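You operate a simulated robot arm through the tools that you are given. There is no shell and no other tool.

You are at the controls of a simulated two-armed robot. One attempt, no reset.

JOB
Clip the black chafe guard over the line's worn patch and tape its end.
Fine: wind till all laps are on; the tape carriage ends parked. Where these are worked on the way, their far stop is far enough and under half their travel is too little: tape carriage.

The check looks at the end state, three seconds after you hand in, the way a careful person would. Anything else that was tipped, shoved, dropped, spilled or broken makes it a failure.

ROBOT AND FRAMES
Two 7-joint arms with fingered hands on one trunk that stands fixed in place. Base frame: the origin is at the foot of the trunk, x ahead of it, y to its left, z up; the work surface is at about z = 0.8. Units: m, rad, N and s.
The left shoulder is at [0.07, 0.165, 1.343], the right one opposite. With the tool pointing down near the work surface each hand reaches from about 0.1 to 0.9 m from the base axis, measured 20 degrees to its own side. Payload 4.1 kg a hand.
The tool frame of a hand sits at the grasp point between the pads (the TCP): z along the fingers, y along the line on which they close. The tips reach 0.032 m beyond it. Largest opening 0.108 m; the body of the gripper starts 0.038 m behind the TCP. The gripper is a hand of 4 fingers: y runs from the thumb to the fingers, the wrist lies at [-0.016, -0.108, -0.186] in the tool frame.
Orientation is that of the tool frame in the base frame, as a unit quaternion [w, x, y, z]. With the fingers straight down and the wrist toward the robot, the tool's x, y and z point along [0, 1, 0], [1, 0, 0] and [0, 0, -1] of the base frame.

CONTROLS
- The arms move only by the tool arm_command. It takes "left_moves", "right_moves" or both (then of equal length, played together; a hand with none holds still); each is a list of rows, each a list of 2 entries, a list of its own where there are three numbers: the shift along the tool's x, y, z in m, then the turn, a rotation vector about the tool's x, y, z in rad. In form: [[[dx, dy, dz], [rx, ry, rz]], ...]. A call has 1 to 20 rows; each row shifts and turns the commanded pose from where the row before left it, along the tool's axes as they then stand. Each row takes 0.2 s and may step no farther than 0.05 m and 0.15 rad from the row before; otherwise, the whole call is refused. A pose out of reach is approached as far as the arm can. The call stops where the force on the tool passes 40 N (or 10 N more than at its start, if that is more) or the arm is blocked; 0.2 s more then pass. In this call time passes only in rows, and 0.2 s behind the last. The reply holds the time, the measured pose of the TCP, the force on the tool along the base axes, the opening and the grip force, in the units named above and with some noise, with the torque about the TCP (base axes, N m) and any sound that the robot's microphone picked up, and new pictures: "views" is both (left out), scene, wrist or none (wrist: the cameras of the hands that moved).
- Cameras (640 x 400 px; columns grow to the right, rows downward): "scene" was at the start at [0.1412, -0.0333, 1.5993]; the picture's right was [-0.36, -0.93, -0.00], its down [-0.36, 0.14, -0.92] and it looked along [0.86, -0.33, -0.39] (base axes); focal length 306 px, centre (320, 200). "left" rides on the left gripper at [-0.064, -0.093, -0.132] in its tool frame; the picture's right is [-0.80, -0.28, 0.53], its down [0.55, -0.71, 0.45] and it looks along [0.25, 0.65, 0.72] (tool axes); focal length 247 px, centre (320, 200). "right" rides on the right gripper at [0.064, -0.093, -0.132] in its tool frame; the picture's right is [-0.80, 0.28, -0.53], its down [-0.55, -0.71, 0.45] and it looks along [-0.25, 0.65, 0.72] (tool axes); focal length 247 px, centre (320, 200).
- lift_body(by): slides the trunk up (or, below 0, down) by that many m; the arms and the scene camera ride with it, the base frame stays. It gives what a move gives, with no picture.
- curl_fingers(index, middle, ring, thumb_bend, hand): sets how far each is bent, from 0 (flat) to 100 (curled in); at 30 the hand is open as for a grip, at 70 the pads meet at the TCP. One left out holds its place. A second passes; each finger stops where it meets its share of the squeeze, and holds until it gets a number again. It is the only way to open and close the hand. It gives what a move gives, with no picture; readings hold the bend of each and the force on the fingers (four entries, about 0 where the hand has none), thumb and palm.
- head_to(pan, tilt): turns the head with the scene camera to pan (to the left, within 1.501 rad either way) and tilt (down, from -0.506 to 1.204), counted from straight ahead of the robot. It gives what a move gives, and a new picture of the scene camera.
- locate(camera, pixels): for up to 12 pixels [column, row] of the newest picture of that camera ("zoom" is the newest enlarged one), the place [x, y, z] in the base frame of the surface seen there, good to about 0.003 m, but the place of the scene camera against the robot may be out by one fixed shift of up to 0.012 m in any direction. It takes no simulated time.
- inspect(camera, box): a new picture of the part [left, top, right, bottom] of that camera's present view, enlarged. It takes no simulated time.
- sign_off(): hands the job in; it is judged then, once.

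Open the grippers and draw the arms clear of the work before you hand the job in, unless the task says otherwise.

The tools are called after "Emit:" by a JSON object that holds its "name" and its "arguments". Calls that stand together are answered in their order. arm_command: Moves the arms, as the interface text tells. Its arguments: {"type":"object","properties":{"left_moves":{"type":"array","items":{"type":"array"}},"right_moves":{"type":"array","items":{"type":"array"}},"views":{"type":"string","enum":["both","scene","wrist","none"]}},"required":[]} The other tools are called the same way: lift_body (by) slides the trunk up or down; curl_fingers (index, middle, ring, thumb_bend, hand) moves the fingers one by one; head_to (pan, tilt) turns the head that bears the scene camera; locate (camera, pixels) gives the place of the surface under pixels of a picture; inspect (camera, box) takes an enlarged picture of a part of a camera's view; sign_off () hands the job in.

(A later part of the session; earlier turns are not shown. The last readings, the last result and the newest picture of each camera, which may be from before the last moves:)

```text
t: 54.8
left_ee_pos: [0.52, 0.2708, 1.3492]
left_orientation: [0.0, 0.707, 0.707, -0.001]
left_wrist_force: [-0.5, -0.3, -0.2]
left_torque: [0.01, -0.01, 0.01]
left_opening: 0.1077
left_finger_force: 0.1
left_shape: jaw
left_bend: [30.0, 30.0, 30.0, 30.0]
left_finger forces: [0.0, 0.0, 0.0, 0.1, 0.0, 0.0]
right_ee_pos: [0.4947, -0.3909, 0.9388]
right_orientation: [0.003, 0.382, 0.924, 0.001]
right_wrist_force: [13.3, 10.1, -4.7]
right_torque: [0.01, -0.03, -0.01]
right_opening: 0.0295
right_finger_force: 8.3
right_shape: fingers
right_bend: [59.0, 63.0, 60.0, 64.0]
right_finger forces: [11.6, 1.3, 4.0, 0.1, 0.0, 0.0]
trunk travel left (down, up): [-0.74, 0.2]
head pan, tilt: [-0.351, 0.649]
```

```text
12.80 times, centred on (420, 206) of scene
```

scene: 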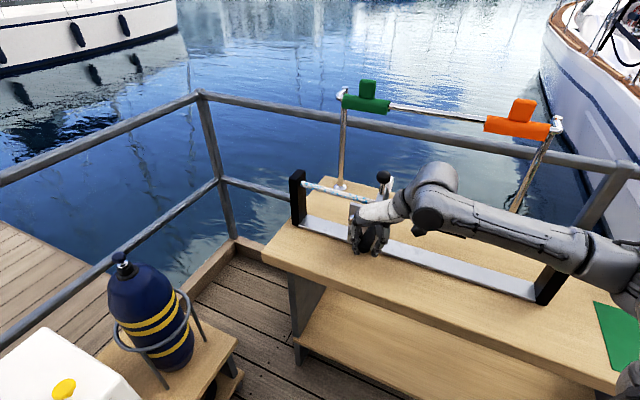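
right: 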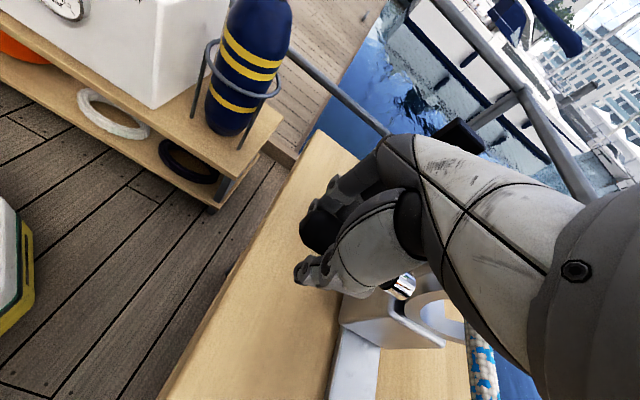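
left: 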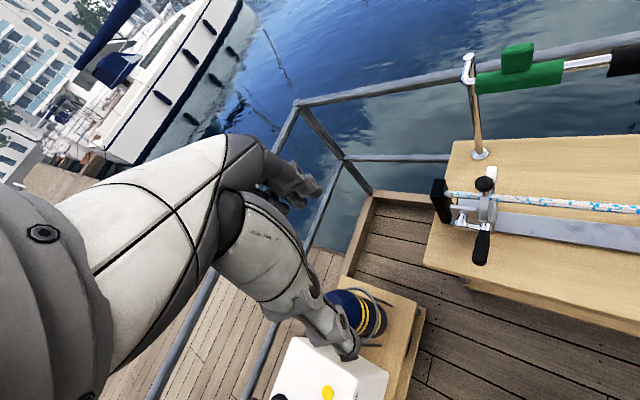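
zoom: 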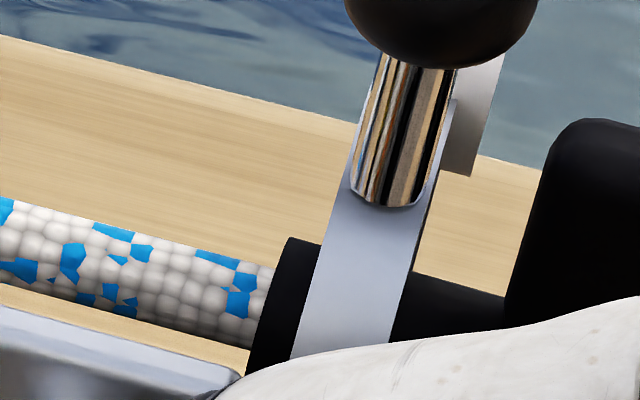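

Everything in the zoom shifted together (just camera sway) while force rose to 16.7 N, so the carriage is on its hard far stop. I'll unload the hand, open slightly, lower 13 mm and close below the handle so the fingers form a V-shaped cage for cranking.

Emit:
{"name": "curl_fingers", "arguments": {"hand": "right", "index": 58, "middle": 58, "ring": 58, "thumb_bend": 58}}

Emit:
{"name": "arm_command", "arguments": {"right_moves": [[[0, 0.007, 0], [0, 0, 0]], [[0, 0.008, 0.006], [0, 0, 0]], [[0, 0, 0.007], [0, 0, 0]]], "views": "both"}}

Emit:
{"name": "inspect", "arguments": {"camera": "right", "box": [260, 160, 460, 360]}}

Emit:
{"name": "inspect", "arguments": {"camera": "scene", "box": [340, 180, 460, 280]}}

```text
t: 55.8
left_ee_pos: [0.5189, 0.268, 1.351]
left_orientation: [0.0, 0.707, 0.707, 0.0]
left_wrist_force: [-0.4, -0.4, -0.7]
left_torque: [0.01, -0.01, -0.01]
left_opening: 0.1078
left_finger_force: 0.1
left_shape: jaw
left_bend: [30.0, 30.0, 30.0, 30.0]
left_finger forces: [0.0, 0.0, 0.1, 0.0, 0.0, 0.0]
right_ee_pos: [0.493, -0.3928, 0.9396]
right_orientation: [0.004, 0.382, 0.924, 0.0]
right_wrist_force: [6.0, 3.3, 0.3]
right_torque: [-0.02, 0.01, -0.11]
right_opening: 0.0433
right_finger_force: 2.8
right_shape: fingers
right_bend: [54.0, 57.0, 56.0, 57.0]
right_finger forces: [5.9, 0.0, 0.6, 0.1, 0.0, 0.1]
trunk travel left (down, up): [-0.74, 0.2]
head pan, tilt: [-0.351, 0.649]
```

```text
t: 56.6
left_ee_pos: [0.5181, 0.2682, 1.3526]
left_orientation: [-0.001, 0.707, 0.707, 0.0]
left_wrist_force: [1.0, -0.4, 0.0]
left_torque: [-0.05, -0.01, -0.01]
left_opening: 0.1079
left_finger_force: 0.1
left_shape: jaw
left_bend: [30.0, 30.0, 30.0, 30.0]
left_finger forces: [0.0, 0.0, 0.0, 0.0, 0.0, 0.0]
right_ee_pos: [0.5032, -0.3819, 0.9275]
right_orientation: [0.004, 0.382, 0.924, 0.001]
right_wrist_force: [-0.3, 0.6, 0.3]
right_torque: [0.02, -0.01, -0.03]
right_opening: 0.0368
right_finger_force: 0.1
right_shape: fingers
right_bend: [57.0, 57.0, 57.0, 57.0]
right_finger forces: [0.1, 0.0, 0.0, 0.0, 0.1, 0.0]
trunk travel left (down, up): [-0.74, 0.2]
head pan, tilt: [-0.351, 0.649]
```

scene: 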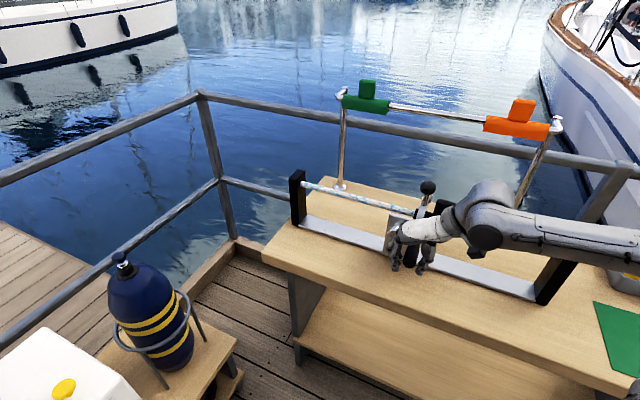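
right: 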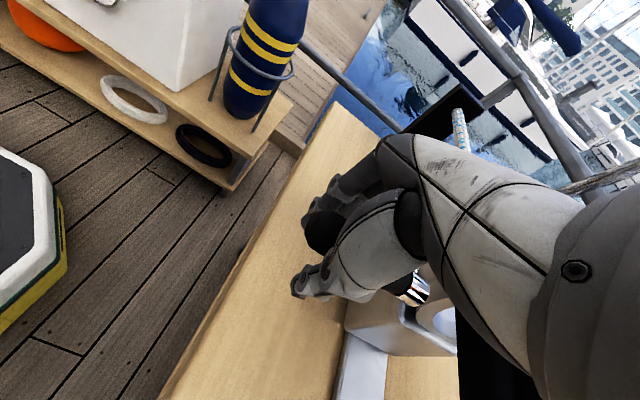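

```text
2.00 times, centred on (360, 260) of right
```

zoom: 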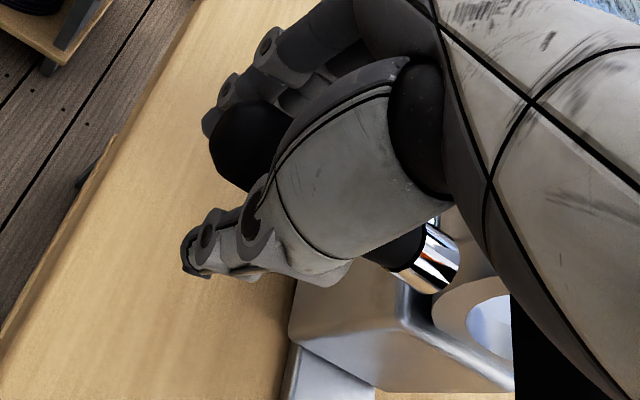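

```text
4.00 times, centred on (400, 230) of scene
```

zoom: 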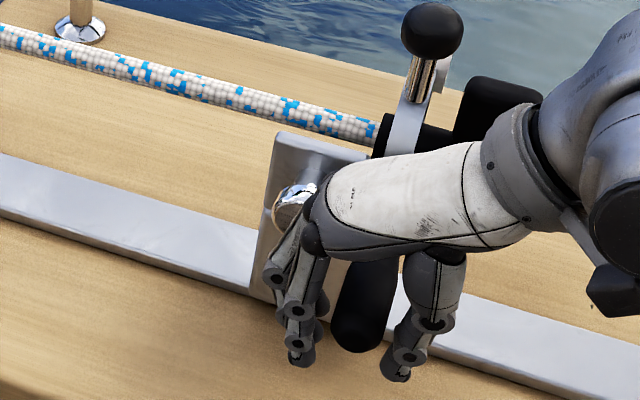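

The handle sits between thumb and fingers with the hand lowered. I'll close to 70 to form the cage beneath it.

Emit:
{"name": "curl_fingers", "arguments": {"hand": "right", "index": 67, "middle": 67, "ring": 67, "thumb_bend": 67}}

Emit:
{"name": "inspect", "arguments": {"camera": "right", "box": [260, 160, 460, 360]}}

Emit:
{"name": "inspect", "arguments": {"camera": "scene", "box": [340, 180, 460, 280]}}

```text
t: 57.6
left_ee_pos: [0.5173, 0.2684, 1.3524]
left_orientation: [0.0, 0.707, 0.707, 0.001]
left_wrist_force: [0.1, 0.5, 0.4]
left_torque: [-0.01, -0.02, 0.0]
left_opening: 0.1078
left_finger_force: 0.1
left_shape: jaw
left_bend: [30.0, 30.0, 30.0, 30.0]
left_finger forces: [0.0, 0.0, 0.1, 0.0, 0.0, 0.0]
right_ee_pos: [0.5024, -0.3829, 0.9268]
right_orientation: [0.004, 0.382, 0.924, 0.001]
right_wrist_force: [-0.5, -0.3, -0.9]
right_torque: [0.01, 0.04, 0.0]
right_opening: 0.0122
right_finger_force: 1.0
right_shape: fingers
right_bend: [67.0, 67.0, 67.0, 66.0]
right_finger forces: [0.0, 0.0, 0.0, 0.1, 1.2, 0.1]
trunk travel left (down, up): [-0.74, 0.2]
head pan, tilt: [-0.351, 0.649]
```

```text
2.00 times, centred on (360, 260) of right
```

zoom: 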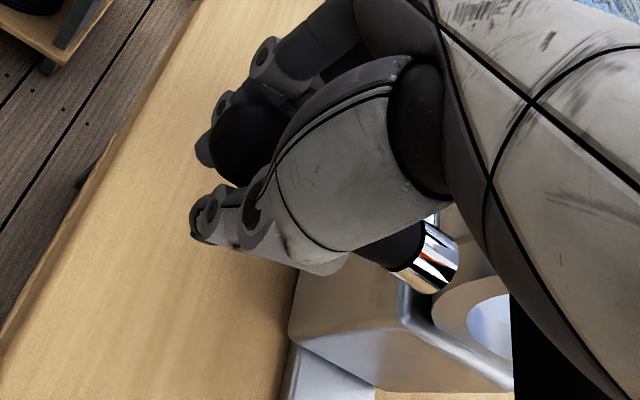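

```text
4.00 times, centred on (400, 230) of scene
```

zoom: 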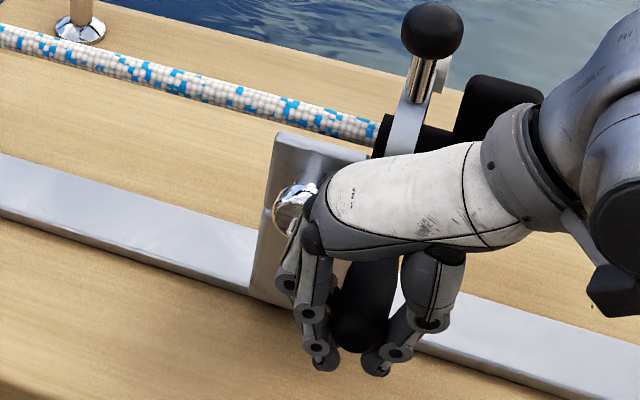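

The cage is closed (12 mm gap at the TCP with the ~21 mm handle resting above it). I'll try turning the crank upward through the first 45° and check that the carriage stays put.

Emit:
{"name": "arm_command", "arguments": {"right_moves": [[[0, 0.00177, -0.01346], [0, 0, 0]], [[0, 0.0052, -0.01254], [0, 0, 0]], [[0, 0.00826, -0.01077], [0, 0, 0]]], "views": "both"}}

Emit:
{"name": "inspect", "arguments": {"camera": "scene", "box": [340, 170, 460, 270]}}

Emit:
{"name": "inspect", "arguments": {"camera": "right", "box": [260, 160, 460, 360]}}

```text
t: 58.4
left_ee_pos: [0.5138, 0.2674, 1.3538]
left_orientation: [0.0, 0.708, 0.706, 0.001]
left_wrist_force: [-1.3, 0.6, -0.2]
left_torque: [-0.02, -0.01, -0.02]
left_opening: 0.1078
left_finger_force: 0.1
left_shape: jaw
left_bend: [30.0, 30.0, 30.0, 30.0]
left_finger forces: [0.1, 0.1, 0.0, 0.0, 0.0, 0.0]
right_ee_pos: [0.5121, -0.3722, 0.9657]
right_orientation: [0.004, 0.381, 0.925, 0.002]
right_wrist_force: [-9.6, -4.7, 2.6]
right_torque: [-0.16, 0.3, -0.09]
right_opening: 0.0272
right_finger_force: 5.0
right_shape: fingers
right_bend: [67.0, 67.0, 67.0, 58.0]
right_finger forces: [0.0, 0.0, 0.1, 0.0, 10.1, 0.0]
trunk travel left (down, up): [-0.74, 0.2]
head pan, tilt: [-0.351, 0.649]
```

scene: 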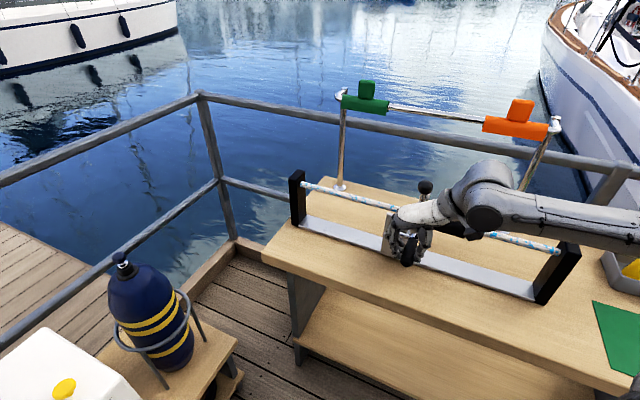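
right: 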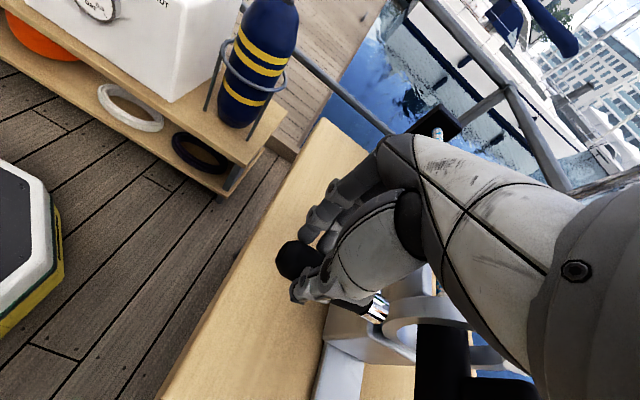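

```text
4.00 times, centred on (400, 220) of scene
```

zoom: 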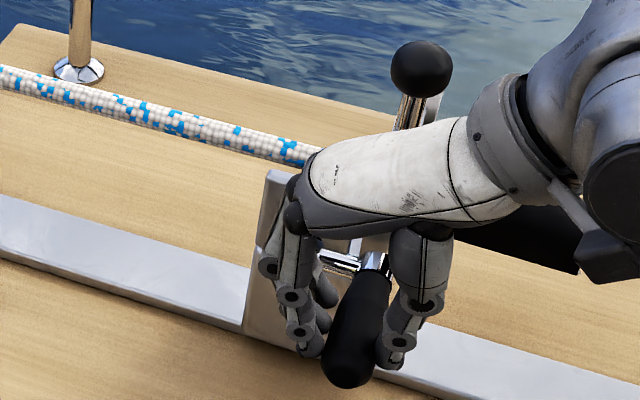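

```text
2.00 times, centred on (360, 260) of right
```

zoom: 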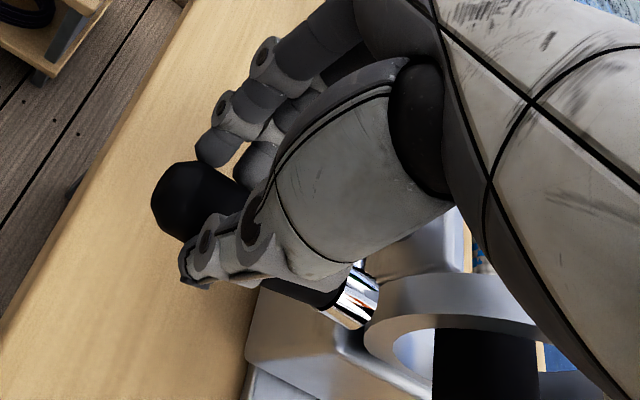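

The crank did not turn: the thumb yielded (bend 58, 10 N), the handle slipped out low and the carriage crept back about 8 mm. I'll open, lower to handle height again and take a real squeeze grip.

Emit:
{"name": "curl_fingers", "arguments": {"hand": "right", "index": 52, "middle": 52, "ring": 52, "thumb_bend": 52}}

Emit:
{"name": "arm_command", "arguments": {"right_moves": [[[0, 0, 0.012], [0, 0, 0]], [[0, 0, 0.013], [0, 0, 0]]], "views": "both"}}

Emit:
{"name": "inspect", "arguments": {"camera": "right", "box": [260, 160, 460, 360]}}

Emit:
{"name": "inspect", "arguments": {"camera": "scene", "box": [340, 170, 460, 270]}}

```text
t: 59.4
left_ee_pos: [0.5172, 0.2684, 1.3504]
left_orientation: [0.001, 0.707, 0.707, 0.0]
left_wrist_force: [-0.4, 0.6, 0.1]
left_torque: [-0.02, 0.0, -0.01]
left_opening: 0.108
left_finger_force: 0.0
left_shape: jaw
left_bend: [30.0, 30.0, 30.0, 30.0]
left_finger forces: [0.0, 0.0, 0.1, 0.0, 0.1, 0.1]
right_ee_pos: [0.5147, -0.3718, 0.965]
right_orientation: [0.003, 0.382, 0.924, 0.002]
right_wrist_force: [-0.1, -0.6, -0.5]
right_torque: [0.02, 0.0, 0.0]
right_opening: 0.0509
right_finger_force: 0.5
right_shape: fingers
right_bend: [52.0, 52.0, 52.0, 51.0]
right_finger forces: [0.0, 0.0, 0.0, 0.1, 0.2, 0.1]
trunk travel left (down, up): [-0.74, 0.2]
head pan, tilt: [-0.351, 0.649]
```

```text
t: 60.0
left_ee_pos: [0.5183, 0.2689, 1.3515]
left_orientation: [0.001, 0.707, 0.707, 0.0]
left_wrist_force: [-0.4, 0.3, -0.3]
left_torque: [0.0, 0.04, -0.01]
left_opening: 0.1077
left_finger_force: 0.1
left_shape: jaw
left_bend: [30.0, 30.0, 30.0, 30.0]
left_finger forces: [0.0, 0.0, 0.0, 0.1, 0.1, 0.1]
right_ee_pos: [0.5144, -0.3723, 0.9386]
right_orientation: [0.003, 0.382, 0.924, 0.002]
right_wrist_force: [0.0, -0.3, 0.4]
right_torque: [-0.01, 0.03, -0.01]
right_opening: 0.0507
right_finger_force: 0.4
right_shape: fingers
right_bend: [52.0, 52.0, 52.0, 52.0]
right_finger forces: [0.0, 0.1, 0.1, 0.1, 0.5, 0.0]
trunk travel left (down, up): [-0.74, 0.2]
head pan, tilt: [-0.351, 0.649]
```

scene: 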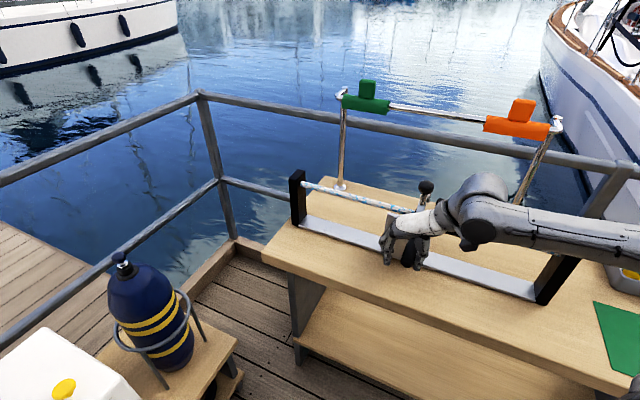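
right: 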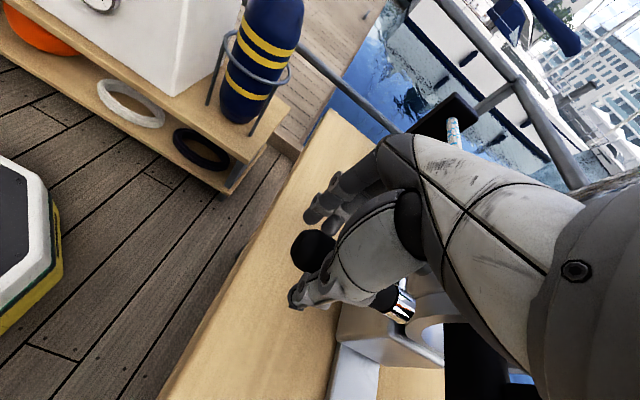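

```text
2.00 times, centred on (360, 260) of right
```

zoom: 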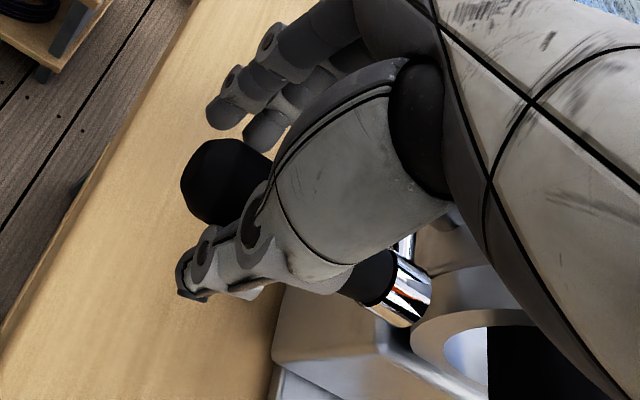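

```text
4.00 times, centred on (400, 220) of scene
```

zoom: 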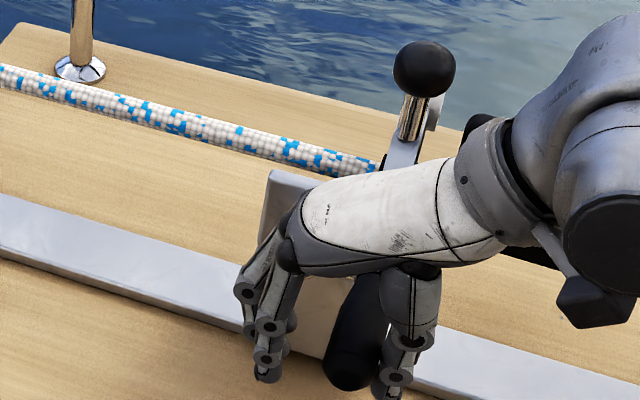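

The handle is nearer the thumb; I'll shift 6 mm toward it and then squeeze fully.

Emit:
{"name": "arm_command", "arguments": {"right_moves": [[[0, -0.006, 0], [0, 0, 0]]], "views": "none"}}

Emit:
{"name": "curl_fingers", "arguments": {"hand": "right", "index": 85, "middle": 85, "ring": 85, "thumb_bend": 85}}

Emit:
{"name": "inspect", "arguments": {"camera": "right", "box": [260, 160, 460, 360]}}

```text
t: 60.4
left_ee_pos: [0.5167, 0.2683, 1.352]
left_orientation: [0.001, 0.707, 0.707, 0.0]
left_wrist_force: [-0.8, 0.2, 0.3]
left_torque: [0.06, -0.01, -0.03]
left_opening: 0.1077
left_finger_force: 0.1
left_shape: jaw
left_bend: [30.0, 30.0, 30.0, 30.0]
left_finger forces: [0.0, 0.0, 0.0, 0.0, 0.0, 0.0]
right_ee_pos: [0.5082, -0.3771, 0.9407]
right_orientation: [0.003, 0.382, 0.924, 0.002]
right_wrist_force: [0.0, -0.7, -0.8]
right_torque: [0.0, 0.03, 0.03]
right_opening: 0.0505
right_finger_force: 0.0
right_shape: fingers
right_bend: [52.0, 52.0, 52.0, 52.0]
right_finger forces: [0.0, 0.0, 0.0, 0.0, 0.0, 0.1]
trunk travel left (down, up): [-0.74, 0.2]
head pan, tilt: [-0.351, 0.649]
```

```text
t: 61.4
left_ee_pos: [0.5192, 0.2665, 1.3526]
left_orientation: [-0.001, 0.707, 0.707, 0.0]
left_wrist_force: [0.2, 0.2, 0.1]
left_torque: [0.0, 0.02, -0.01]
left_opening: 0.1078
left_finger_force: 0.1
left_shape: jaw
left_bend: [30.0, 30.0, 30.0, 30.0]
left_finger forces: [0.1, 0.1, 0.0, 0.0, 0.1, 0.1]
right_ee_pos: [0.5094, -0.377, 0.9368]
right_orientation: [0.001, 0.382, 0.924, 0.0]
right_wrist_force: [-5.5, 2.0, -23.0]
right_torque: [0.22, 0.11, 0.34]
right_opening: 0.0044
right_finger_force: 28.3
right_shape: fingers
right_bend: [75.0, 73.0, 72.0, 72.0]
right_finger forces: [11.6, 10.3, 9.8, 0.1, 25.1, 0.0]
trunk travel left (down, up): [-0.74, 0.2]
head pan, tilt: [-0.351, 0.649]
```

```text
2.00 times, centred on (360, 260) of right
```

zoom: 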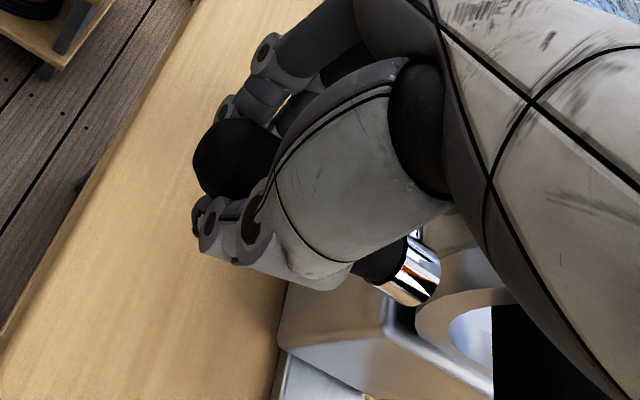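

The squeeze wedges the handle with 23 N of upward push and the crank still doesn't rise, so it may be ratcheted or need the far stop. I'll pull back to the far stop first, then try turning downward.

Emit:
{"name": "arm_command", "arguments": {"right_moves": [[[0, -0.004, 0.002], [0, 0, 0]], [[0, -0.004, 0.002], [0, 0, 0]], [[0, -0.004, 0.0], [0, 0, 0]]], "views": "none"}}

Emit:
{"name": "inspect", "arguments": {"camera": "scene", "box": [340, 170, 460, 270]}}

```text
t: 62.2
left_ee_pos: [0.5196, 0.2699, 1.35]
left_orientation: [0.0, 0.706, 0.708, -0.002]
left_wrist_force: [0.2, -0.5, -0.1]
left_torque: [-0.02, -0.04, 0.0]
left_opening: 0.1076
left_finger_force: 0.0
left_shape: jaw
left_bend: [30.0, 30.0, 30.0, 30.0]
left_finger forces: [0.1, 0.0, 0.0, 0.1, 0.0, 0.0]
right_ee_pos: [0.5032, -0.3834, 0.936]
right_orientation: [0.002, 0.381, 0.924, 0.001]
right_wrist_force: [4.3, 12.9, -16.9]
right_torque: [0.1, 0.14, 0.44]
right_opening: 0.0017
right_finger_force: 25.1
right_shape: fingers
right_bend: [75.0, 73.0, 72.0, 76.0]
right_finger forces: [14.6, 8.9, 10.5, 0.0, 16.1, 0.0]
trunk travel left (down, up): [-0.74, 0.2]
head pan, tilt: [-0.351, 0.649]
```

```text
4.00 times, centred on (400, 220) of scene
```

zoom: 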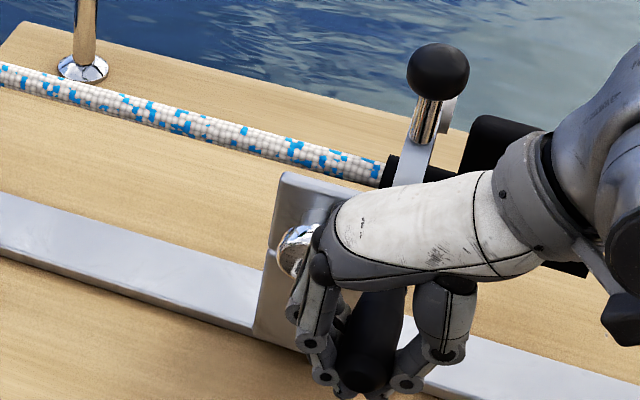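

The knob is back at the far-stop column (≈429 px) with 12 N against the stop. Now I'll try turning the handle downward along the arc by about 20 mm.

Emit:
{"name": "arm_command", "arguments": {"right_moves": [[[0, 0.0005, 0.007], [0, 0, 0]], [[0, 0.0013, 0.007], [0, 0, 0]], [[0, 0.0022, 0.0065], [0, 0, 0]]], "views": "none"}}

Emit:
{"name": "inspect", "arguments": {"camera": "scene", "box": [340, 170, 460, 270]}}

Emit:
{"name": "inspect", "arguments": {"camera": "right", "box": [260, 160, 460, 360]}}

```text
t: 63.0
left_ee_pos: [0.518, 0.267, 1.3525]
left_orientation: [0.0, 0.707, 0.707, 0.001]
left_wrist_force: [0.1, 0.5, 0.4]
left_torque: [0.01, -0.02, -0.01]
left_opening: 0.1076
left_finger_force: 0.0
left_shape: jaw
left_bend: [30.0, 30.0, 30.0, 30.0]
left_finger forces: [0.1, 0.1, 0.0, 0.1, 0.0, 0.1]
right_ee_pos: [0.5044, -0.3822, 0.9155]
right_orientation: [0.004, 0.383, 0.924, 0.001]
right_wrist_force: [0.1, -0.2, -0.5]
right_torque: [0.01, 0.01, 0.01]
right_opening: 0.0
right_finger_force: 0.2
right_shape: fingers
right_bend: [75.0, 75.0, 75.0, 77.0]
right_finger forces: [0.0, 0.1, 0.0, 0.0, 0.3, 0.0]
trunk travel left (down, up): [-0.74, 0.2]
head pan, tilt: [-0.351, 0.649]
```

```text
4.00 times, centred on (400, 220) of scene
```

zoom: 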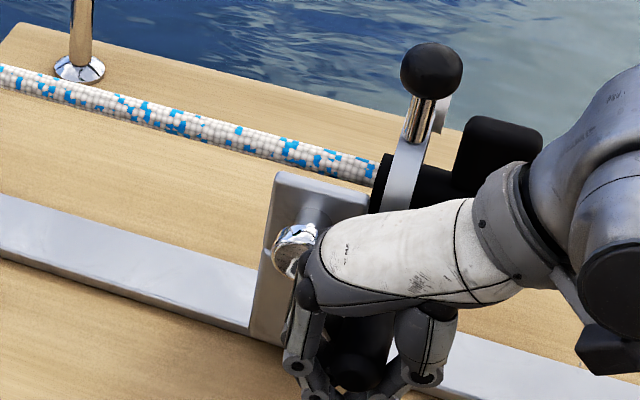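

```text
2.00 times, centred on (360, 260) of right
```

zoom: 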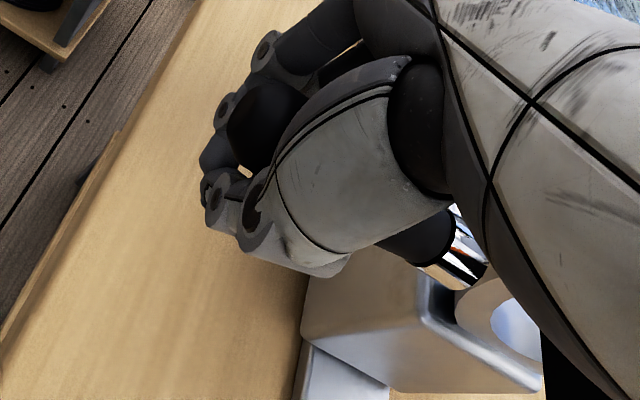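

The fingers have closed fully beneath the handle (opening 0), which gives a complete cage. I'll continue down 12 mm so the palm side bears on the handle and read the force.

Emit:
{"name": "arm_command", "arguments": {"right_moves": [[[0, 0.001, 0.005], [0, 0, 0]], [[0, 0.001, 0.004], [0, 0, 0]], [[0, 0.001, 0.004], [0, 0, 0]]], "views": "none"}}

Emit:
{"name": "inspect", "arguments": {"camera": "scene", "box": [340, 170, 460, 270]}}

```text
t: 63.8
left_ee_pos: [0.5168, 0.2683, 1.3516]
left_orientation: [0.0, 0.707, 0.707, 0.001]
left_wrist_force: [0.1, 0.4, 0.3]
left_torque: [0.03, 0.01, -0.01]
left_opening: 0.1076
left_finger_force: 0.0
left_shape: jaw
left_bend: [30.0, 30.0, 30.0, 30.0]
left_finger forces: [0.0, 0.0, 0.1, 0.0, 0.0, 0.0]
right_ee_pos: [0.5064, -0.3792, 0.9035]
right_orientation: [0.003, 0.382, 0.924, 0.001]
right_wrist_force: [-0.6, -0.6, 0.0]
right_torque: [0.01, -0.01, 0.0]
right_opening: 0.0
right_finger_force: 0.0
right_shape: fingers
right_bend: [75.0, 75.0, 75.0, 77.0]
right_finger forces: [0.0, 0.0, 0.0, 0.0, 0.1, 0.0]
trunk travel left (down, up): [-0.74, 0.2]
head pan, tilt: [-0.351, 0.649]
```

```text
4.00 times, centred on (400, 220) of scene
```

zoom: 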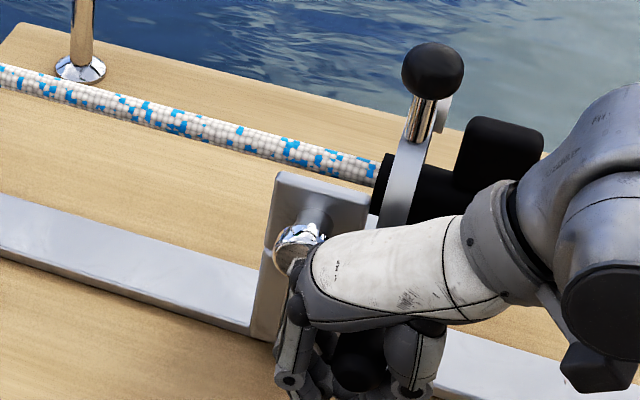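

Still no force at z=0.9035; either the crank is following freely or the cage has more room. I'll look at the handle in the wrist view.

Emit:
{"name": "inspect", "arguments": {"camera": "right", "box": [260, 160, 460, 360]}}

Emit:
{"name": "locate", "arguments": {"camera": "zoom", "pixels": [[265, 120], [240, 130], [270, 150], [420, 240], [460, 260], [455, 225], [480, 280], [400, 300], [330, 380]]}}

```text
2.00 times, centred on (360, 260) of right
```

zoom: 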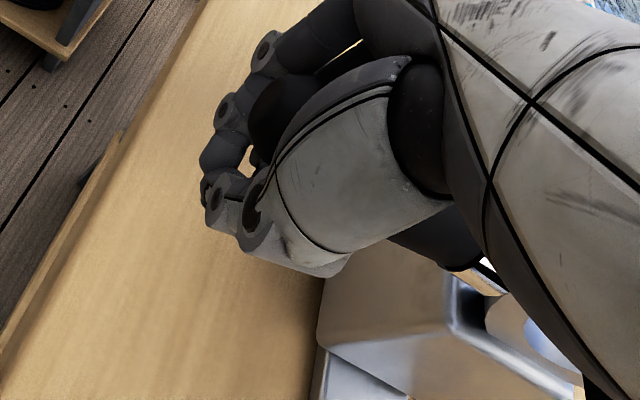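

```text
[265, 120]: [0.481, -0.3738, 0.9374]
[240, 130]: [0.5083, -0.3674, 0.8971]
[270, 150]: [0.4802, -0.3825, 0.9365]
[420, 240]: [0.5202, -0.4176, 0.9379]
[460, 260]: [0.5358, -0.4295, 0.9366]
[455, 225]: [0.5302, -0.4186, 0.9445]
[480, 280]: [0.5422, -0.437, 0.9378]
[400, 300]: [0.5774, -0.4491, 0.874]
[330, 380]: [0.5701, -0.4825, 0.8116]
```

The handle is still at z≈0.94, unrotated, up near the palm. I'll keep lowering in small steps until the palm bears on it.

Emit:
{"name": "arm_command", "arguments": {"right_moves": [[[0, 0, 0.004], [0, 0, 0]], [[0, 0, 0.004], [0, 0, 0]]], "views": "none"}}

Emit:
{"name": "arm_command", "arguments": {"right_moves": [[[0, 0, 0.004], [0, 0, 0]], [[0, 0, 0.004], [0, 0, 0]]], "views": "none"}}

Emit:
{"name": "inspect", "arguments": {"camera": "right", "box": [260, 160, 460, 360]}}

```text
t: 64.4
left_ee_pos: [0.517, 0.2678, 1.3516]
left_orientation: [0.0, 0.707, 0.707, 0.0]
left_wrist_force: [0.0, -0.1, 1.2]
left_torque: [0.05, -0.01, -0.03]
left_opening: 0.1076
left_finger_force: 0.1
left_shape: jaw
left_bend: [30.0, 30.0, 30.0, 30.0]
left_finger forces: [0.0, 0.1, 0.0, 0.1, 0.1, 0.1]
right_ee_pos: [0.5045, -0.3798, 0.8923]
right_orientation: [0.003, 0.382, 0.924, 0.0]
right_wrist_force: [-0.1, 0.5, -0.4]
right_torque: [0.0, 0.0, 0.02]
right_opening: 0.0
right_finger_force: 0.1
right_shape: fingers
right_bend: [75.0, 75.0, 75.0, 77.0]
right_finger forces: [0.0, 0.0, 0.1, 0.1, 0.0, 0.0]
trunk travel left (down, up): [-0.74, 0.2]
head pan, tilt: [-0.351, 0.649]
```

```text
t: 65.0
left_ee_pos: [0.5172, 0.2679, 1.3518]
left_orientation: [0.0, 0.707, 0.707, 0.0]
left_wrist_force: [0.5, 0.4, 0.2]
left_torque: [-0.01, 0.0, -0.04]
left_opening: 0.1078
left_finger_force: 0.1
left_shape: jaw
left_bend: [30.0, 30.0, 30.0, 30.0]
left_finger forces: [0.2, 0.0, 0.1, 0.0, 0.0, 0.1]
right_ee_pos: [0.5058, -0.3787, 0.8862]
right_orientation: [0.003, 0.382, 0.924, 0.0]
right_wrist_force: [-0.8, -1.8, -0.1]
right_torque: [0.07, -0.08, 0.05]
right_opening: 0.0002
right_finger_force: 0.7
right_shape: fingers
right_bend: [75.0, 75.0, 75.0, 77.0]
right_finger forces: [0.1, 0.0, 0.1, 0.0, 1.7, 0.0]
trunk travel left (down, up): [-0.74, 0.2]
head pan, tilt: [-0.351, 0.649]
```

```text
2.00 times, centred on (360, 260) of right
```

zoom: 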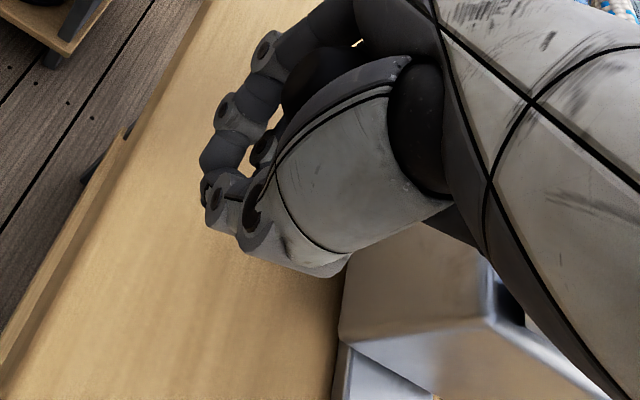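

Thumb base now touches (1.7 N). A little lower should load the handle downward; I'll press in 3 mm steps to test the crank's resistance in that direction.

Emit:
{"name": "arm_command", "arguments": {"right_moves": [[[0, 0, 0.003], [0, 0, 0]], [[0, 0, 0.003], [0, 0, 0]]], "views": "none"}}

Emit:
{"name": "arm_command", "arguments": {"right_moves": [[[0, 0, 0.003], [0, 0, 0]], [[0, 0, 0.003], [0, 0, 0]]], "views": "none"}}

Emit:
{"name": "inspect", "arguments": {"camera": "scene", "box": [340, 170, 460, 270]}}

```text
t: 65.6
left_ee_pos: [0.5162, 0.2673, 1.3536]
left_orientation: [0.0, 0.707, 0.707, 0.001]
left_wrist_force: [0.2, -0.6, 0.0]
left_torque: [0.03, -0.02, 0.0]
left_opening: 0.1077
left_finger_force: 0.0
left_shape: jaw
left_bend: [30.0, 30.0, 30.0, 30.0]
left_finger forces: [0.1, 0.0, 0.1, 0.0, 0.1, 0.0]
right_ee_pos: [0.5066, -0.381, 0.8801]
right_orientation: [0.003, 0.382, 0.924, 0.001]
right_wrist_force: [-2.7, -4.2, 2.2]
right_torque: [0.2, -0.17, 0.05]
right_opening: 0.0001
right_finger_force: 2.2
right_shape: fingers
right_bend: [75.0, 75.0, 75.0, 77.0]
right_finger forces: [0.1, 0.0, 0.0, 0.0, 5.5, 0.0]
trunk travel left (down, up): [-0.74, 0.2]
head pan, tilt: [-0.351, 0.649]
```

```text
t: 66.2
left_ee_pos: [0.5165, 0.2662, 1.3521]
left_orientation: [0.0, 0.707, 0.707, 0.0]
left_wrist_force: [-0.6, 0.3, -0.1]
left_torque: [0.0, 0.0, -0.02]
left_opening: 0.1075
left_finger_force: 0.1
left_shape: jaw
left_bend: [30.0, 30.0, 30.0, 30.0]
left_finger forces: [0.0, 0.1, 0.1, 0.1, 0.1, 0.0]
right_ee_pos: [0.5056, -0.3781, 0.8745]
right_orientation: [0.004, 0.382, 0.924, 0.001]
right_wrist_force: [-4.3, -5.5, 1.8]
right_torque: [0.29, -0.16, 0.11]
right_opening: 0.0001
right_finger_force: 4.7
right_shape: fingers
right_bend: [75.0, 75.0, 75.0, 77.0]
right_finger forces: [0.0, 0.0, 0.0, 0.1, 6.7, 1.2]
trunk travel left (down, up): [-0.74, 0.2]
head pan, tilt: [-0.351, 0.649]
```

```text
4.00 times, centred on (400, 220) of scene
```

zoom: 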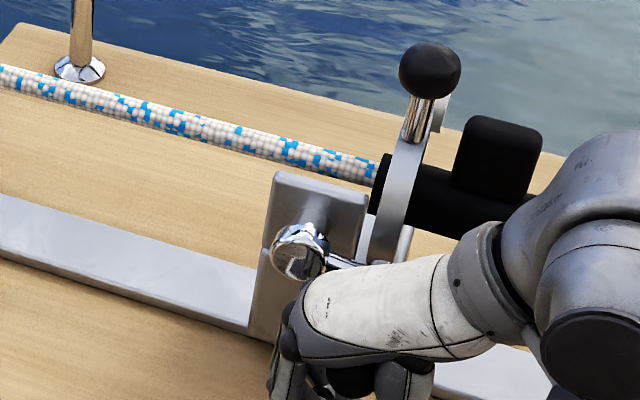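

The crank arm is still level and the contact is only at the thumb base. I'll make a true power grip instead: open the thumb, wrap the three fingers under the handle, then close the thumb over.

Emit:
{"name": "curl_fingers", "arguments": {"hand": "right", "thumb_bend": 30}}

Emit:
{"name": "curl_fingers", "arguments": {"hand": "right", "index": 100, "middle": 100, "ring": 100}}

Emit:
{"name": "inspect", "arguments": {"camera": "right", "box": [260, 160, 460, 360]}}

Emit:
{"name": "inspect", "arguments": {"camera": "scene", "box": [340, 170, 460, 270]}}

```text
t: 67.2
left_ee_pos: [0.5174, 0.2683, 1.3517]
left_orientation: [0.0, 0.707, 0.707, 0.0]
left_wrist_force: [0.1, -0.2, -0.4]
left_torque: [0.03, 0.03, -0.03]
left_opening: 0.1076
left_finger_force: 0.1
left_shape: jaw
left_bend: [30.0, 30.0, 30.0, 30.0]
left_finger forces: [0.1, 0.0, 0.0, 0.0, 0.0, 0.0]
right_ee_pos: [0.5067, -0.3786, 0.8743]
right_orientation: [0.003, 0.381, 0.924, 0.0]
right_wrist_force: [0.4, 0.6, 0.5]
right_torque: [0.0, 0.03, -0.01]
right_opening: 0.0398
right_finger_force: 0.1
right_shape: fingers
right_bend: [76.0, 76.0, 75.0, 30.0]
right_finger forces: [0.0, 0.0, 0.0, 0.0, 0.0, 0.0]
trunk travel left (down, up): [-0.74, 0.2]
head pan, tilt: [-0.351, 0.649]
```

```text
t: 68.2
left_ee_pos: [0.5174, 0.2664, 1.3516]
left_orientation: [0.0, 0.707, 0.707, -0.001]
left_wrist_force: [-0.4, 0.4, -0.9]
left_torque: [0.0, -0.03, -0.01]
left_opening: 0.1076
left_finger_force: 0.0
left_shape: jaw
left_bend: [30.0, 30.0, 30.0, 30.0]
left_finger forces: [0.0, 0.0, 0.0, 0.0, 0.1, 0.0]
right_ee_pos: [0.5049, -0.379, 0.8735]
right_orientation: [0.003, 0.382, 0.924, 0.001]
right_wrist_force: [-7.9, -4.7, -4.6]
right_torque: [0.4, -0.31, -0.26]
right_opening: 0.0661
right_finger_force: 22.0
right_shape: fingers
right_bend: [98.0, 98.0, 97.0, 30.0]
right_finger forces: [8.4, 7.3, 9.9, 0.1, 0.0, 18.9]
trunk travel left (down, up): [-0.74, 0.2]
head pan, tilt: [-0.351, 0.649]
```

```text
2.00 times, centred on (360, 260) of right
```

zoom: 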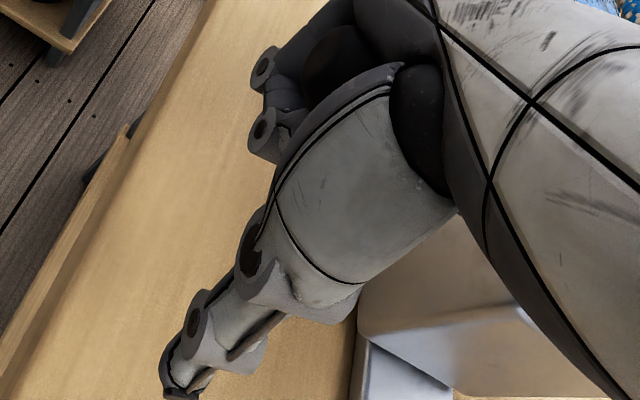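

```text
4.00 times, centred on (400, 220) of scene
```

zoom: 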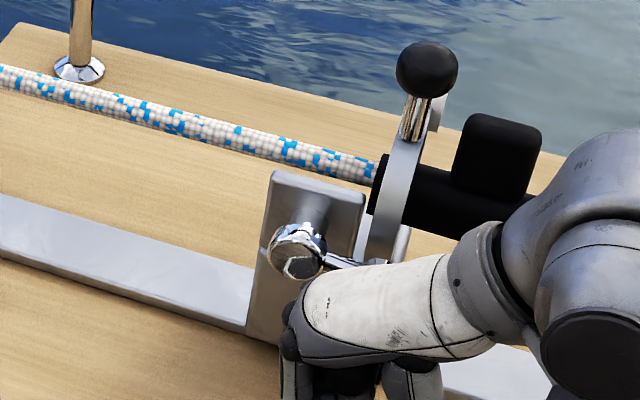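

Power grip achieved: three fingers press the handle into the palm (palm 19 N). The thumb still points down, so I'll curl it over the fingers to keep it clear of the bench.

Emit:
{"name": "curl_fingers", "arguments": {"hand": "right", "thumb_bend": 100}}

Emit:
{"name": "inspect", "arguments": {"camera": "right", "box": [260, 160, 460, 360]}}

```text
t: 69.2
left_ee_pos: [0.5163, 0.2674, 1.3522]
left_orientation: [0.0, 0.707, 0.707, 0.0]
left_wrist_force: [1.0, 0.1, 1.0]
left_torque: [0.0, -0.02, 0.01]
left_opening: 0.108
left_finger_force: 0.1
left_shape: jaw
left_bend: [30.0, 30.0, 30.0, 30.0]
left_finger forces: [0.0, 0.0, 0.0, 0.0, 0.1, 0.1]
right_ee_pos: [0.5052, -0.3796, 0.8745]
right_orientation: [0.003, 0.382, 0.924, 0.002]
right_wrist_force: [-5.2, -4.1, -0.8]
right_torque: [0.3, -0.17, -0.02]
right_opening: 0.0352
right_finger_force: 45.5
right_shape: fingers
right_bend: [99.0, 98.0, 97.0, 90.0]
right_finger forces: [21.9, 7.0, 9.3, 0.0, 9.8, 43.1]
trunk travel left (down, up): [-0.74, 0.2]
head pan, tilt: [-0.351, 0.649]
```

```text
2.00 times, centred on (360, 260) of right
```

zoom: 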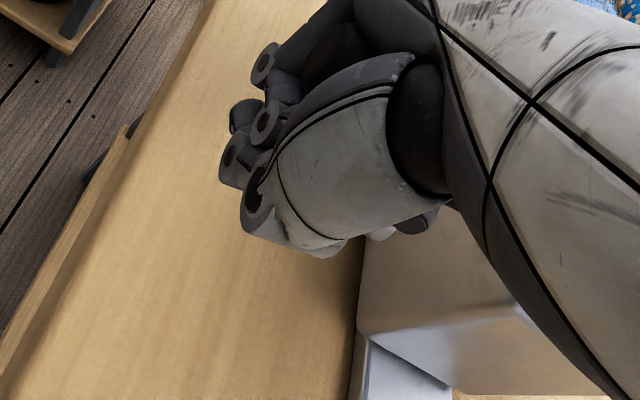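

That is a very firm hold (palm 43 N). To let the handle turn inside the grip I'll relax slightly: fingers 96, thumb 84.

Emit:
{"name": "curl_fingers", "arguments": {"hand": "right", "index": 96, "middle": 96, "ring": 95, "thumb_bend": 82}}

```text
t: 70.2
left_ee_pos: [0.5174, 0.2687, 1.3507]
left_orientation: [0.0, 0.707, 0.707, -0.001]
left_wrist_force: [0.2, -0.5, -0.2]
left_torque: [0.0, 0.01, 0.0]
left_opening: 0.1079
left_finger_force: 0.2
left_shape: jaw
left_bend: [30.0, 30.0, 30.0, 30.0]
left_finger forces: [0.0, 0.0, 0.1, 0.0, 0.0, 0.0]
right_ee_pos: [0.5065, -0.3791, 0.8752]
right_orientation: [0.004, 0.382, 0.924, 0.001]
right_wrist_force: [0.9, 0.3, -0.5]
right_torque: [-0.02, 0.06, 0.13]
right_opening: 0.0408
right_finger_force: 12.1
right_shape: fingers
right_bend: [97.0, 96.0, 95.0, 80.0]
right_finger forces: [0.0, 0.0, 0.0, 0.0, 13.6, 11.3]
trunk travel left (down, up): [-0.74, 0.2]
head pan, tilt: [-0.351, 0.649]
```

Fingers are slack now but the thumb still presses (13.6 N); easing it to 74 leaves a snug free cage.

Emit:
{"name": "curl_fingers", "arguments": {"hand": "right", "thumb_bend": 74}}

Emit:
{"name": "inspect", "arguments": {"camera": "right", "box": [260, 160, 460, 360]}}

```text
t: 71.2
left_ee_pos: [0.5174, 0.2681, 1.3514]
left_orientation: [0.001, 0.708, 0.707, -0.001]
left_wrist_force: [0.1, -0.1, 0.5]
left_torque: [-0.04, -0.01, 0.01]
left_opening: 0.1077
left_finger_force: 0.0
left_shape: jaw
left_bend: [30.0, 30.0, 30.0, 30.0]
left_finger forces: [0.0, 0.0, 0.0, 0.0, 0.1, 0.0]
right_ee_pos: [0.5062, -0.3798, 0.874]
right_orientation: [0.003, 0.383, 0.924, 0.001]
right_wrist_force: [1.2, 0.4, -0.9]
right_torque: [-0.04, 0.07, 0.07]
right_opening: 0.0428
right_finger_force: 6.9
right_shape: fingers
right_bend: [96.0, 96.0, 95.0, 74.0]
right_finger forces: [0.0, 0.1, 0.0, 0.0, 7.2, 7.1]
trunk travel left (down, up): [-0.74, 0.2]
head pan, tilt: [-0.351, 0.649]
```

```text
2.00 times, centred on (360, 260) of right
```

zoom: 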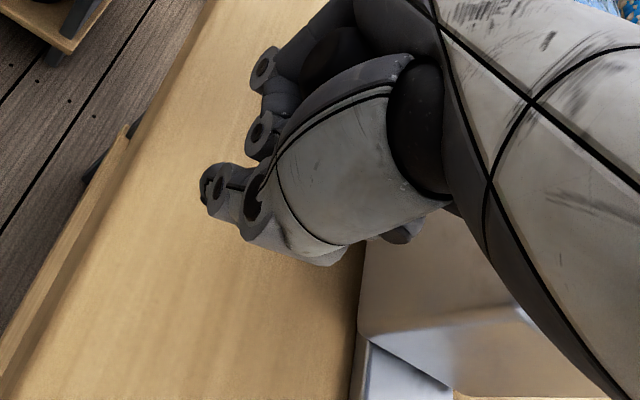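

Light contact (7 N thumb/palm) with the fingers loosely under the handle. Now I'll test turning downward by 8 mm and read the vertical force.

Emit:
{"name": "arm_command", "arguments": {"right_moves": [[[0, 0, 0.004], [0, 0, 0]], [[0, 0.0005, 0.004], [0, 0, 0]]], "views": "none"}}

Emit:
{"name": "inspect", "arguments": {"camera": "scene", "box": [360, 190, 440, 256]}}

```text
t: 71.8
left_ee_pos: [0.5179, 0.2697, 1.3521]
left_orientation: [0.001, 0.708, 0.707, -0.001]
left_wrist_force: [0.7, -0.9, 0.5]
left_torque: [0.01, -0.03, -0.02]
left_opening: 0.1077
left_finger_force: 0.0
left_shape: jaw
left_bend: [30.0, 30.0, 30.0, 30.0]
left_finger forces: [0.0, 0.1, 0.0, 0.0, 0.0, 0.0]
right_ee_pos: [0.5065, -0.3768, 0.866]
right_orientation: [0.003, 0.382, 0.924, 0.002]
right_wrist_force: [4.7, 5.0, 4.0]
right_torque: [-0.26, 0.26, 0.05]
right_opening: 0.0428
right_finger_force: 8.8
right_shape: fingers
right_bend: [96.0, 96.0, 95.0, 74.0]
right_finger forces: [0.0, 0.0, 0.0, 0.0, 5.6, 11.7]
trunk travel left (down, up): [-0.74, 0.2]
head pan, tilt: [-0.351, 0.649]
```

```text
6.06 times, centred on (400, 223) of scene
```

zoom: 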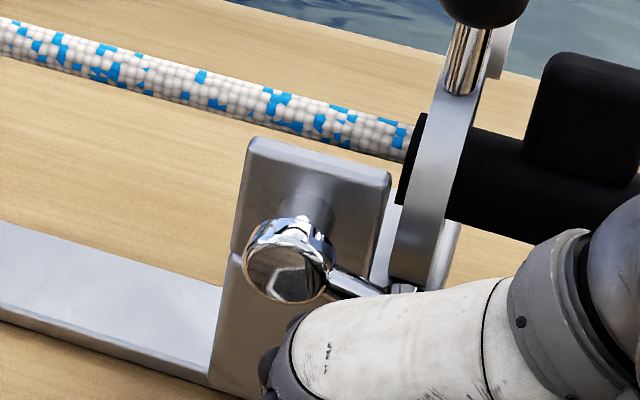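

Only 4 N so far and the arm visible at (330–400, 275–290) still looks parallel to the line. I'll press further down in 4 mm steps.

Emit:
{"name": "arm_command", "arguments": {"right_moves": [[[0, 0.0005, 0.004], [0, 0, 0]], [[0, 0.0005, 0.004], [0, 0, 0]]], "views": "none"}}

Emit:
{"name": "inspect", "arguments": {"camera": "scene", "box": [360, 190, 440, 256]}}

```text
t: 72.4
left_ee_pos: [0.518, 0.2691, 1.3516]
left_orientation: [0.0, 0.707, 0.707, 0.0]
left_wrist_force: [0.0, -0.7, 0.5]
left_torque: [-0.02, -0.02, -0.01]
left_opening: 0.1077
left_finger_force: 0.1
left_shape: jaw
left_bend: [30.0, 30.0, 30.0, 30.0]
left_finger forces: [0.0, 0.0, 0.0, 0.0, 0.1, 0.0]
right_ee_pos: [0.5066, -0.3767, 0.8584]
right_orientation: [0.003, 0.381, 0.924, 0.0]
right_wrist_force: [4.7, 2.1, 6.8]
right_torque: [-0.1, 0.33, 0.08]
right_opening: 0.0429
right_finger_force: 9.2
right_shape: fingers
right_bend: [97.0, 96.0, 95.0, 74.0]
right_finger forces: [0.0, 0.0, 0.0, 0.0, 6.2, 12.1]
trunk travel left (down, up): [-0.74, 0.2]
head pan, tilt: [-0.351, 0.649]
```

```text
6.06 times, centred on (400, 223) of scene
```

zoom: 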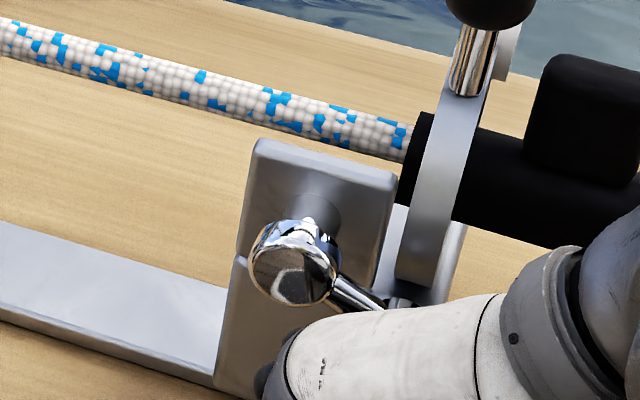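

The crank is now turning: the arm slopes down more steeply than the line, with about 7 N of downward force. I'll tuck the thumb up (88) so it clears the bench at the bottom of the stroke, and check the forces.

Emit:
{"name": "curl_fingers", "arguments": {"hand": "right", "thumb_bend": 87}}

Emit:
{"name": "inspect", "arguments": {"camera": "right", "box": [230, 130, 430, 330]}}

Emit:
{"name": "locate", "arguments": {"camera": "zoom", "pixels": [[300, 110], [400, 110], [320, 190], [250, 190], [300, 240], [210, 260], [250, 320], [150, 200], [120, 320]]}}

```text
t: 73.4
left_ee_pos: [0.5179, 0.2691, 1.352]
left_orientation: [0.0, 0.707, 0.707, -0.001]
left_wrist_force: [-0.2, 0.3, 0.5]
left_torque: [-0.01, 0.01, -0.01]
left_opening: 0.1076
left_finger_force: 0.1
left_shape: jaw
left_bend: [30.0, 30.0, 30.0, 30.0]
left_finger forces: [0.0, 0.1, 0.0, 0.0, 0.1, 0.0]
right_ee_pos: [0.5068, -0.3782, 0.8575]
right_orientation: [0.003, 0.382, 0.924, 0.001]
right_wrist_force: [4.6, 3.4, 2.1]
right_torque: [-0.2, 0.21, 0.11]
right_opening: 0.0386
right_finger_force: 10.3
right_shape: fingers
right_bend: [97.0, 96.0, 95.0, 82.0]
right_finger forces: [0.0, 0.1, 0.1, 0.0, 8.3, 12.4]
trunk travel left (down, up): [-0.74, 0.2]
head pan, tilt: [-0.351, 0.649]
```

```text
2.00 times, centred on (330, 230) of right
```

zoom: 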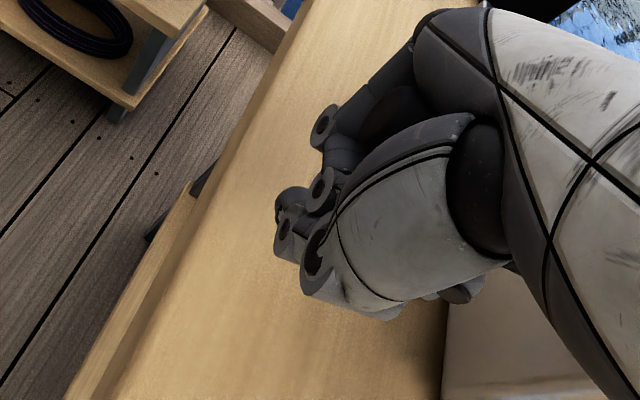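

```text
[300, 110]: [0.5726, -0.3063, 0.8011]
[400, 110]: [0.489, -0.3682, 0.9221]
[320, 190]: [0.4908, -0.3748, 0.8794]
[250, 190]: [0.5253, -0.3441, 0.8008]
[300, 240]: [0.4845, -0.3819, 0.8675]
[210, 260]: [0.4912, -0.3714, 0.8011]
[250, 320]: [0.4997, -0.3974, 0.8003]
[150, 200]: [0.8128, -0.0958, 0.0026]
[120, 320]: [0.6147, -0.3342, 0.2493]
```

The tucked hand clears the bench (lowest knuckle ≈0.86, bench 0.801) and the handle end is at z≈0.922, about 20° below level. I'll follow the arc down to about 54°.

Emit:
{"name": "arm_command", "arguments": {"right_moves": [[[0, 0.00443, 0.00993], [0, 0, 0]], [[0, 0.00639, 0.00879], [0, 0, 0]], [[0, 0.00807, 0.00728], [0, 0, 0]]], "views": "none"}}

Emit:
{"name": "inspect", "arguments": {"camera": "scene", "box": [360, 180, 460, 262]}}

```text
t: 74.2
left_ee_pos: [0.5159, 0.2695, 1.3522]
left_orientation: [0.001, 0.707, 0.707, 0.0]
left_wrist_force: [0.0, -0.6, 0.3]
left_torque: [-0.01, 0.02, -0.01]
left_opening: 0.1078
left_finger_force: 0.0
left_shape: jaw
left_bend: [30.0, 30.0, 30.0, 30.0]
left_finger forces: [0.1, 0.0, 0.0, 0.0, 0.1, 0.1]
right_ee_pos: [0.5225, -0.3624, 0.8346]
right_orientation: [0.007, 0.381, 0.925, 0.002]
right_wrist_force: [9.6, 4.7, 24.6]
right_torque: [-0.17, 0.67, 0.06]
right_opening: 0.0386
right_finger_force: 19.0
right_shape: fingers
right_bend: [97.0, 96.0, 95.0, 82.0]
right_finger forces: [0.0, 0.0, 0.0, 0.1, 10.1, 28.3]
trunk travel left (down, up): [-0.74, 0.2]
head pan, tilt: [-0.351, 0.649]
```

```text
4.88 times, centred on (410, 221) of scene
```

zoom: 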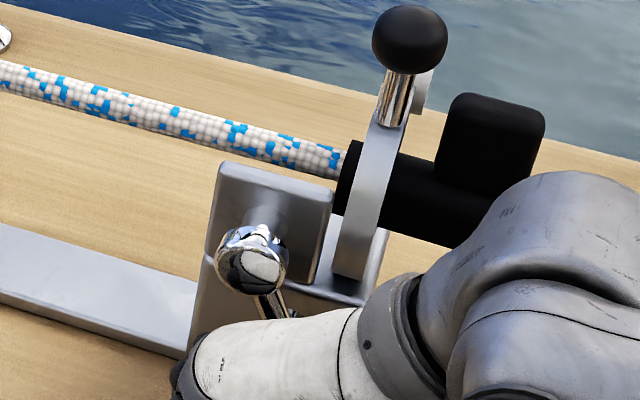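

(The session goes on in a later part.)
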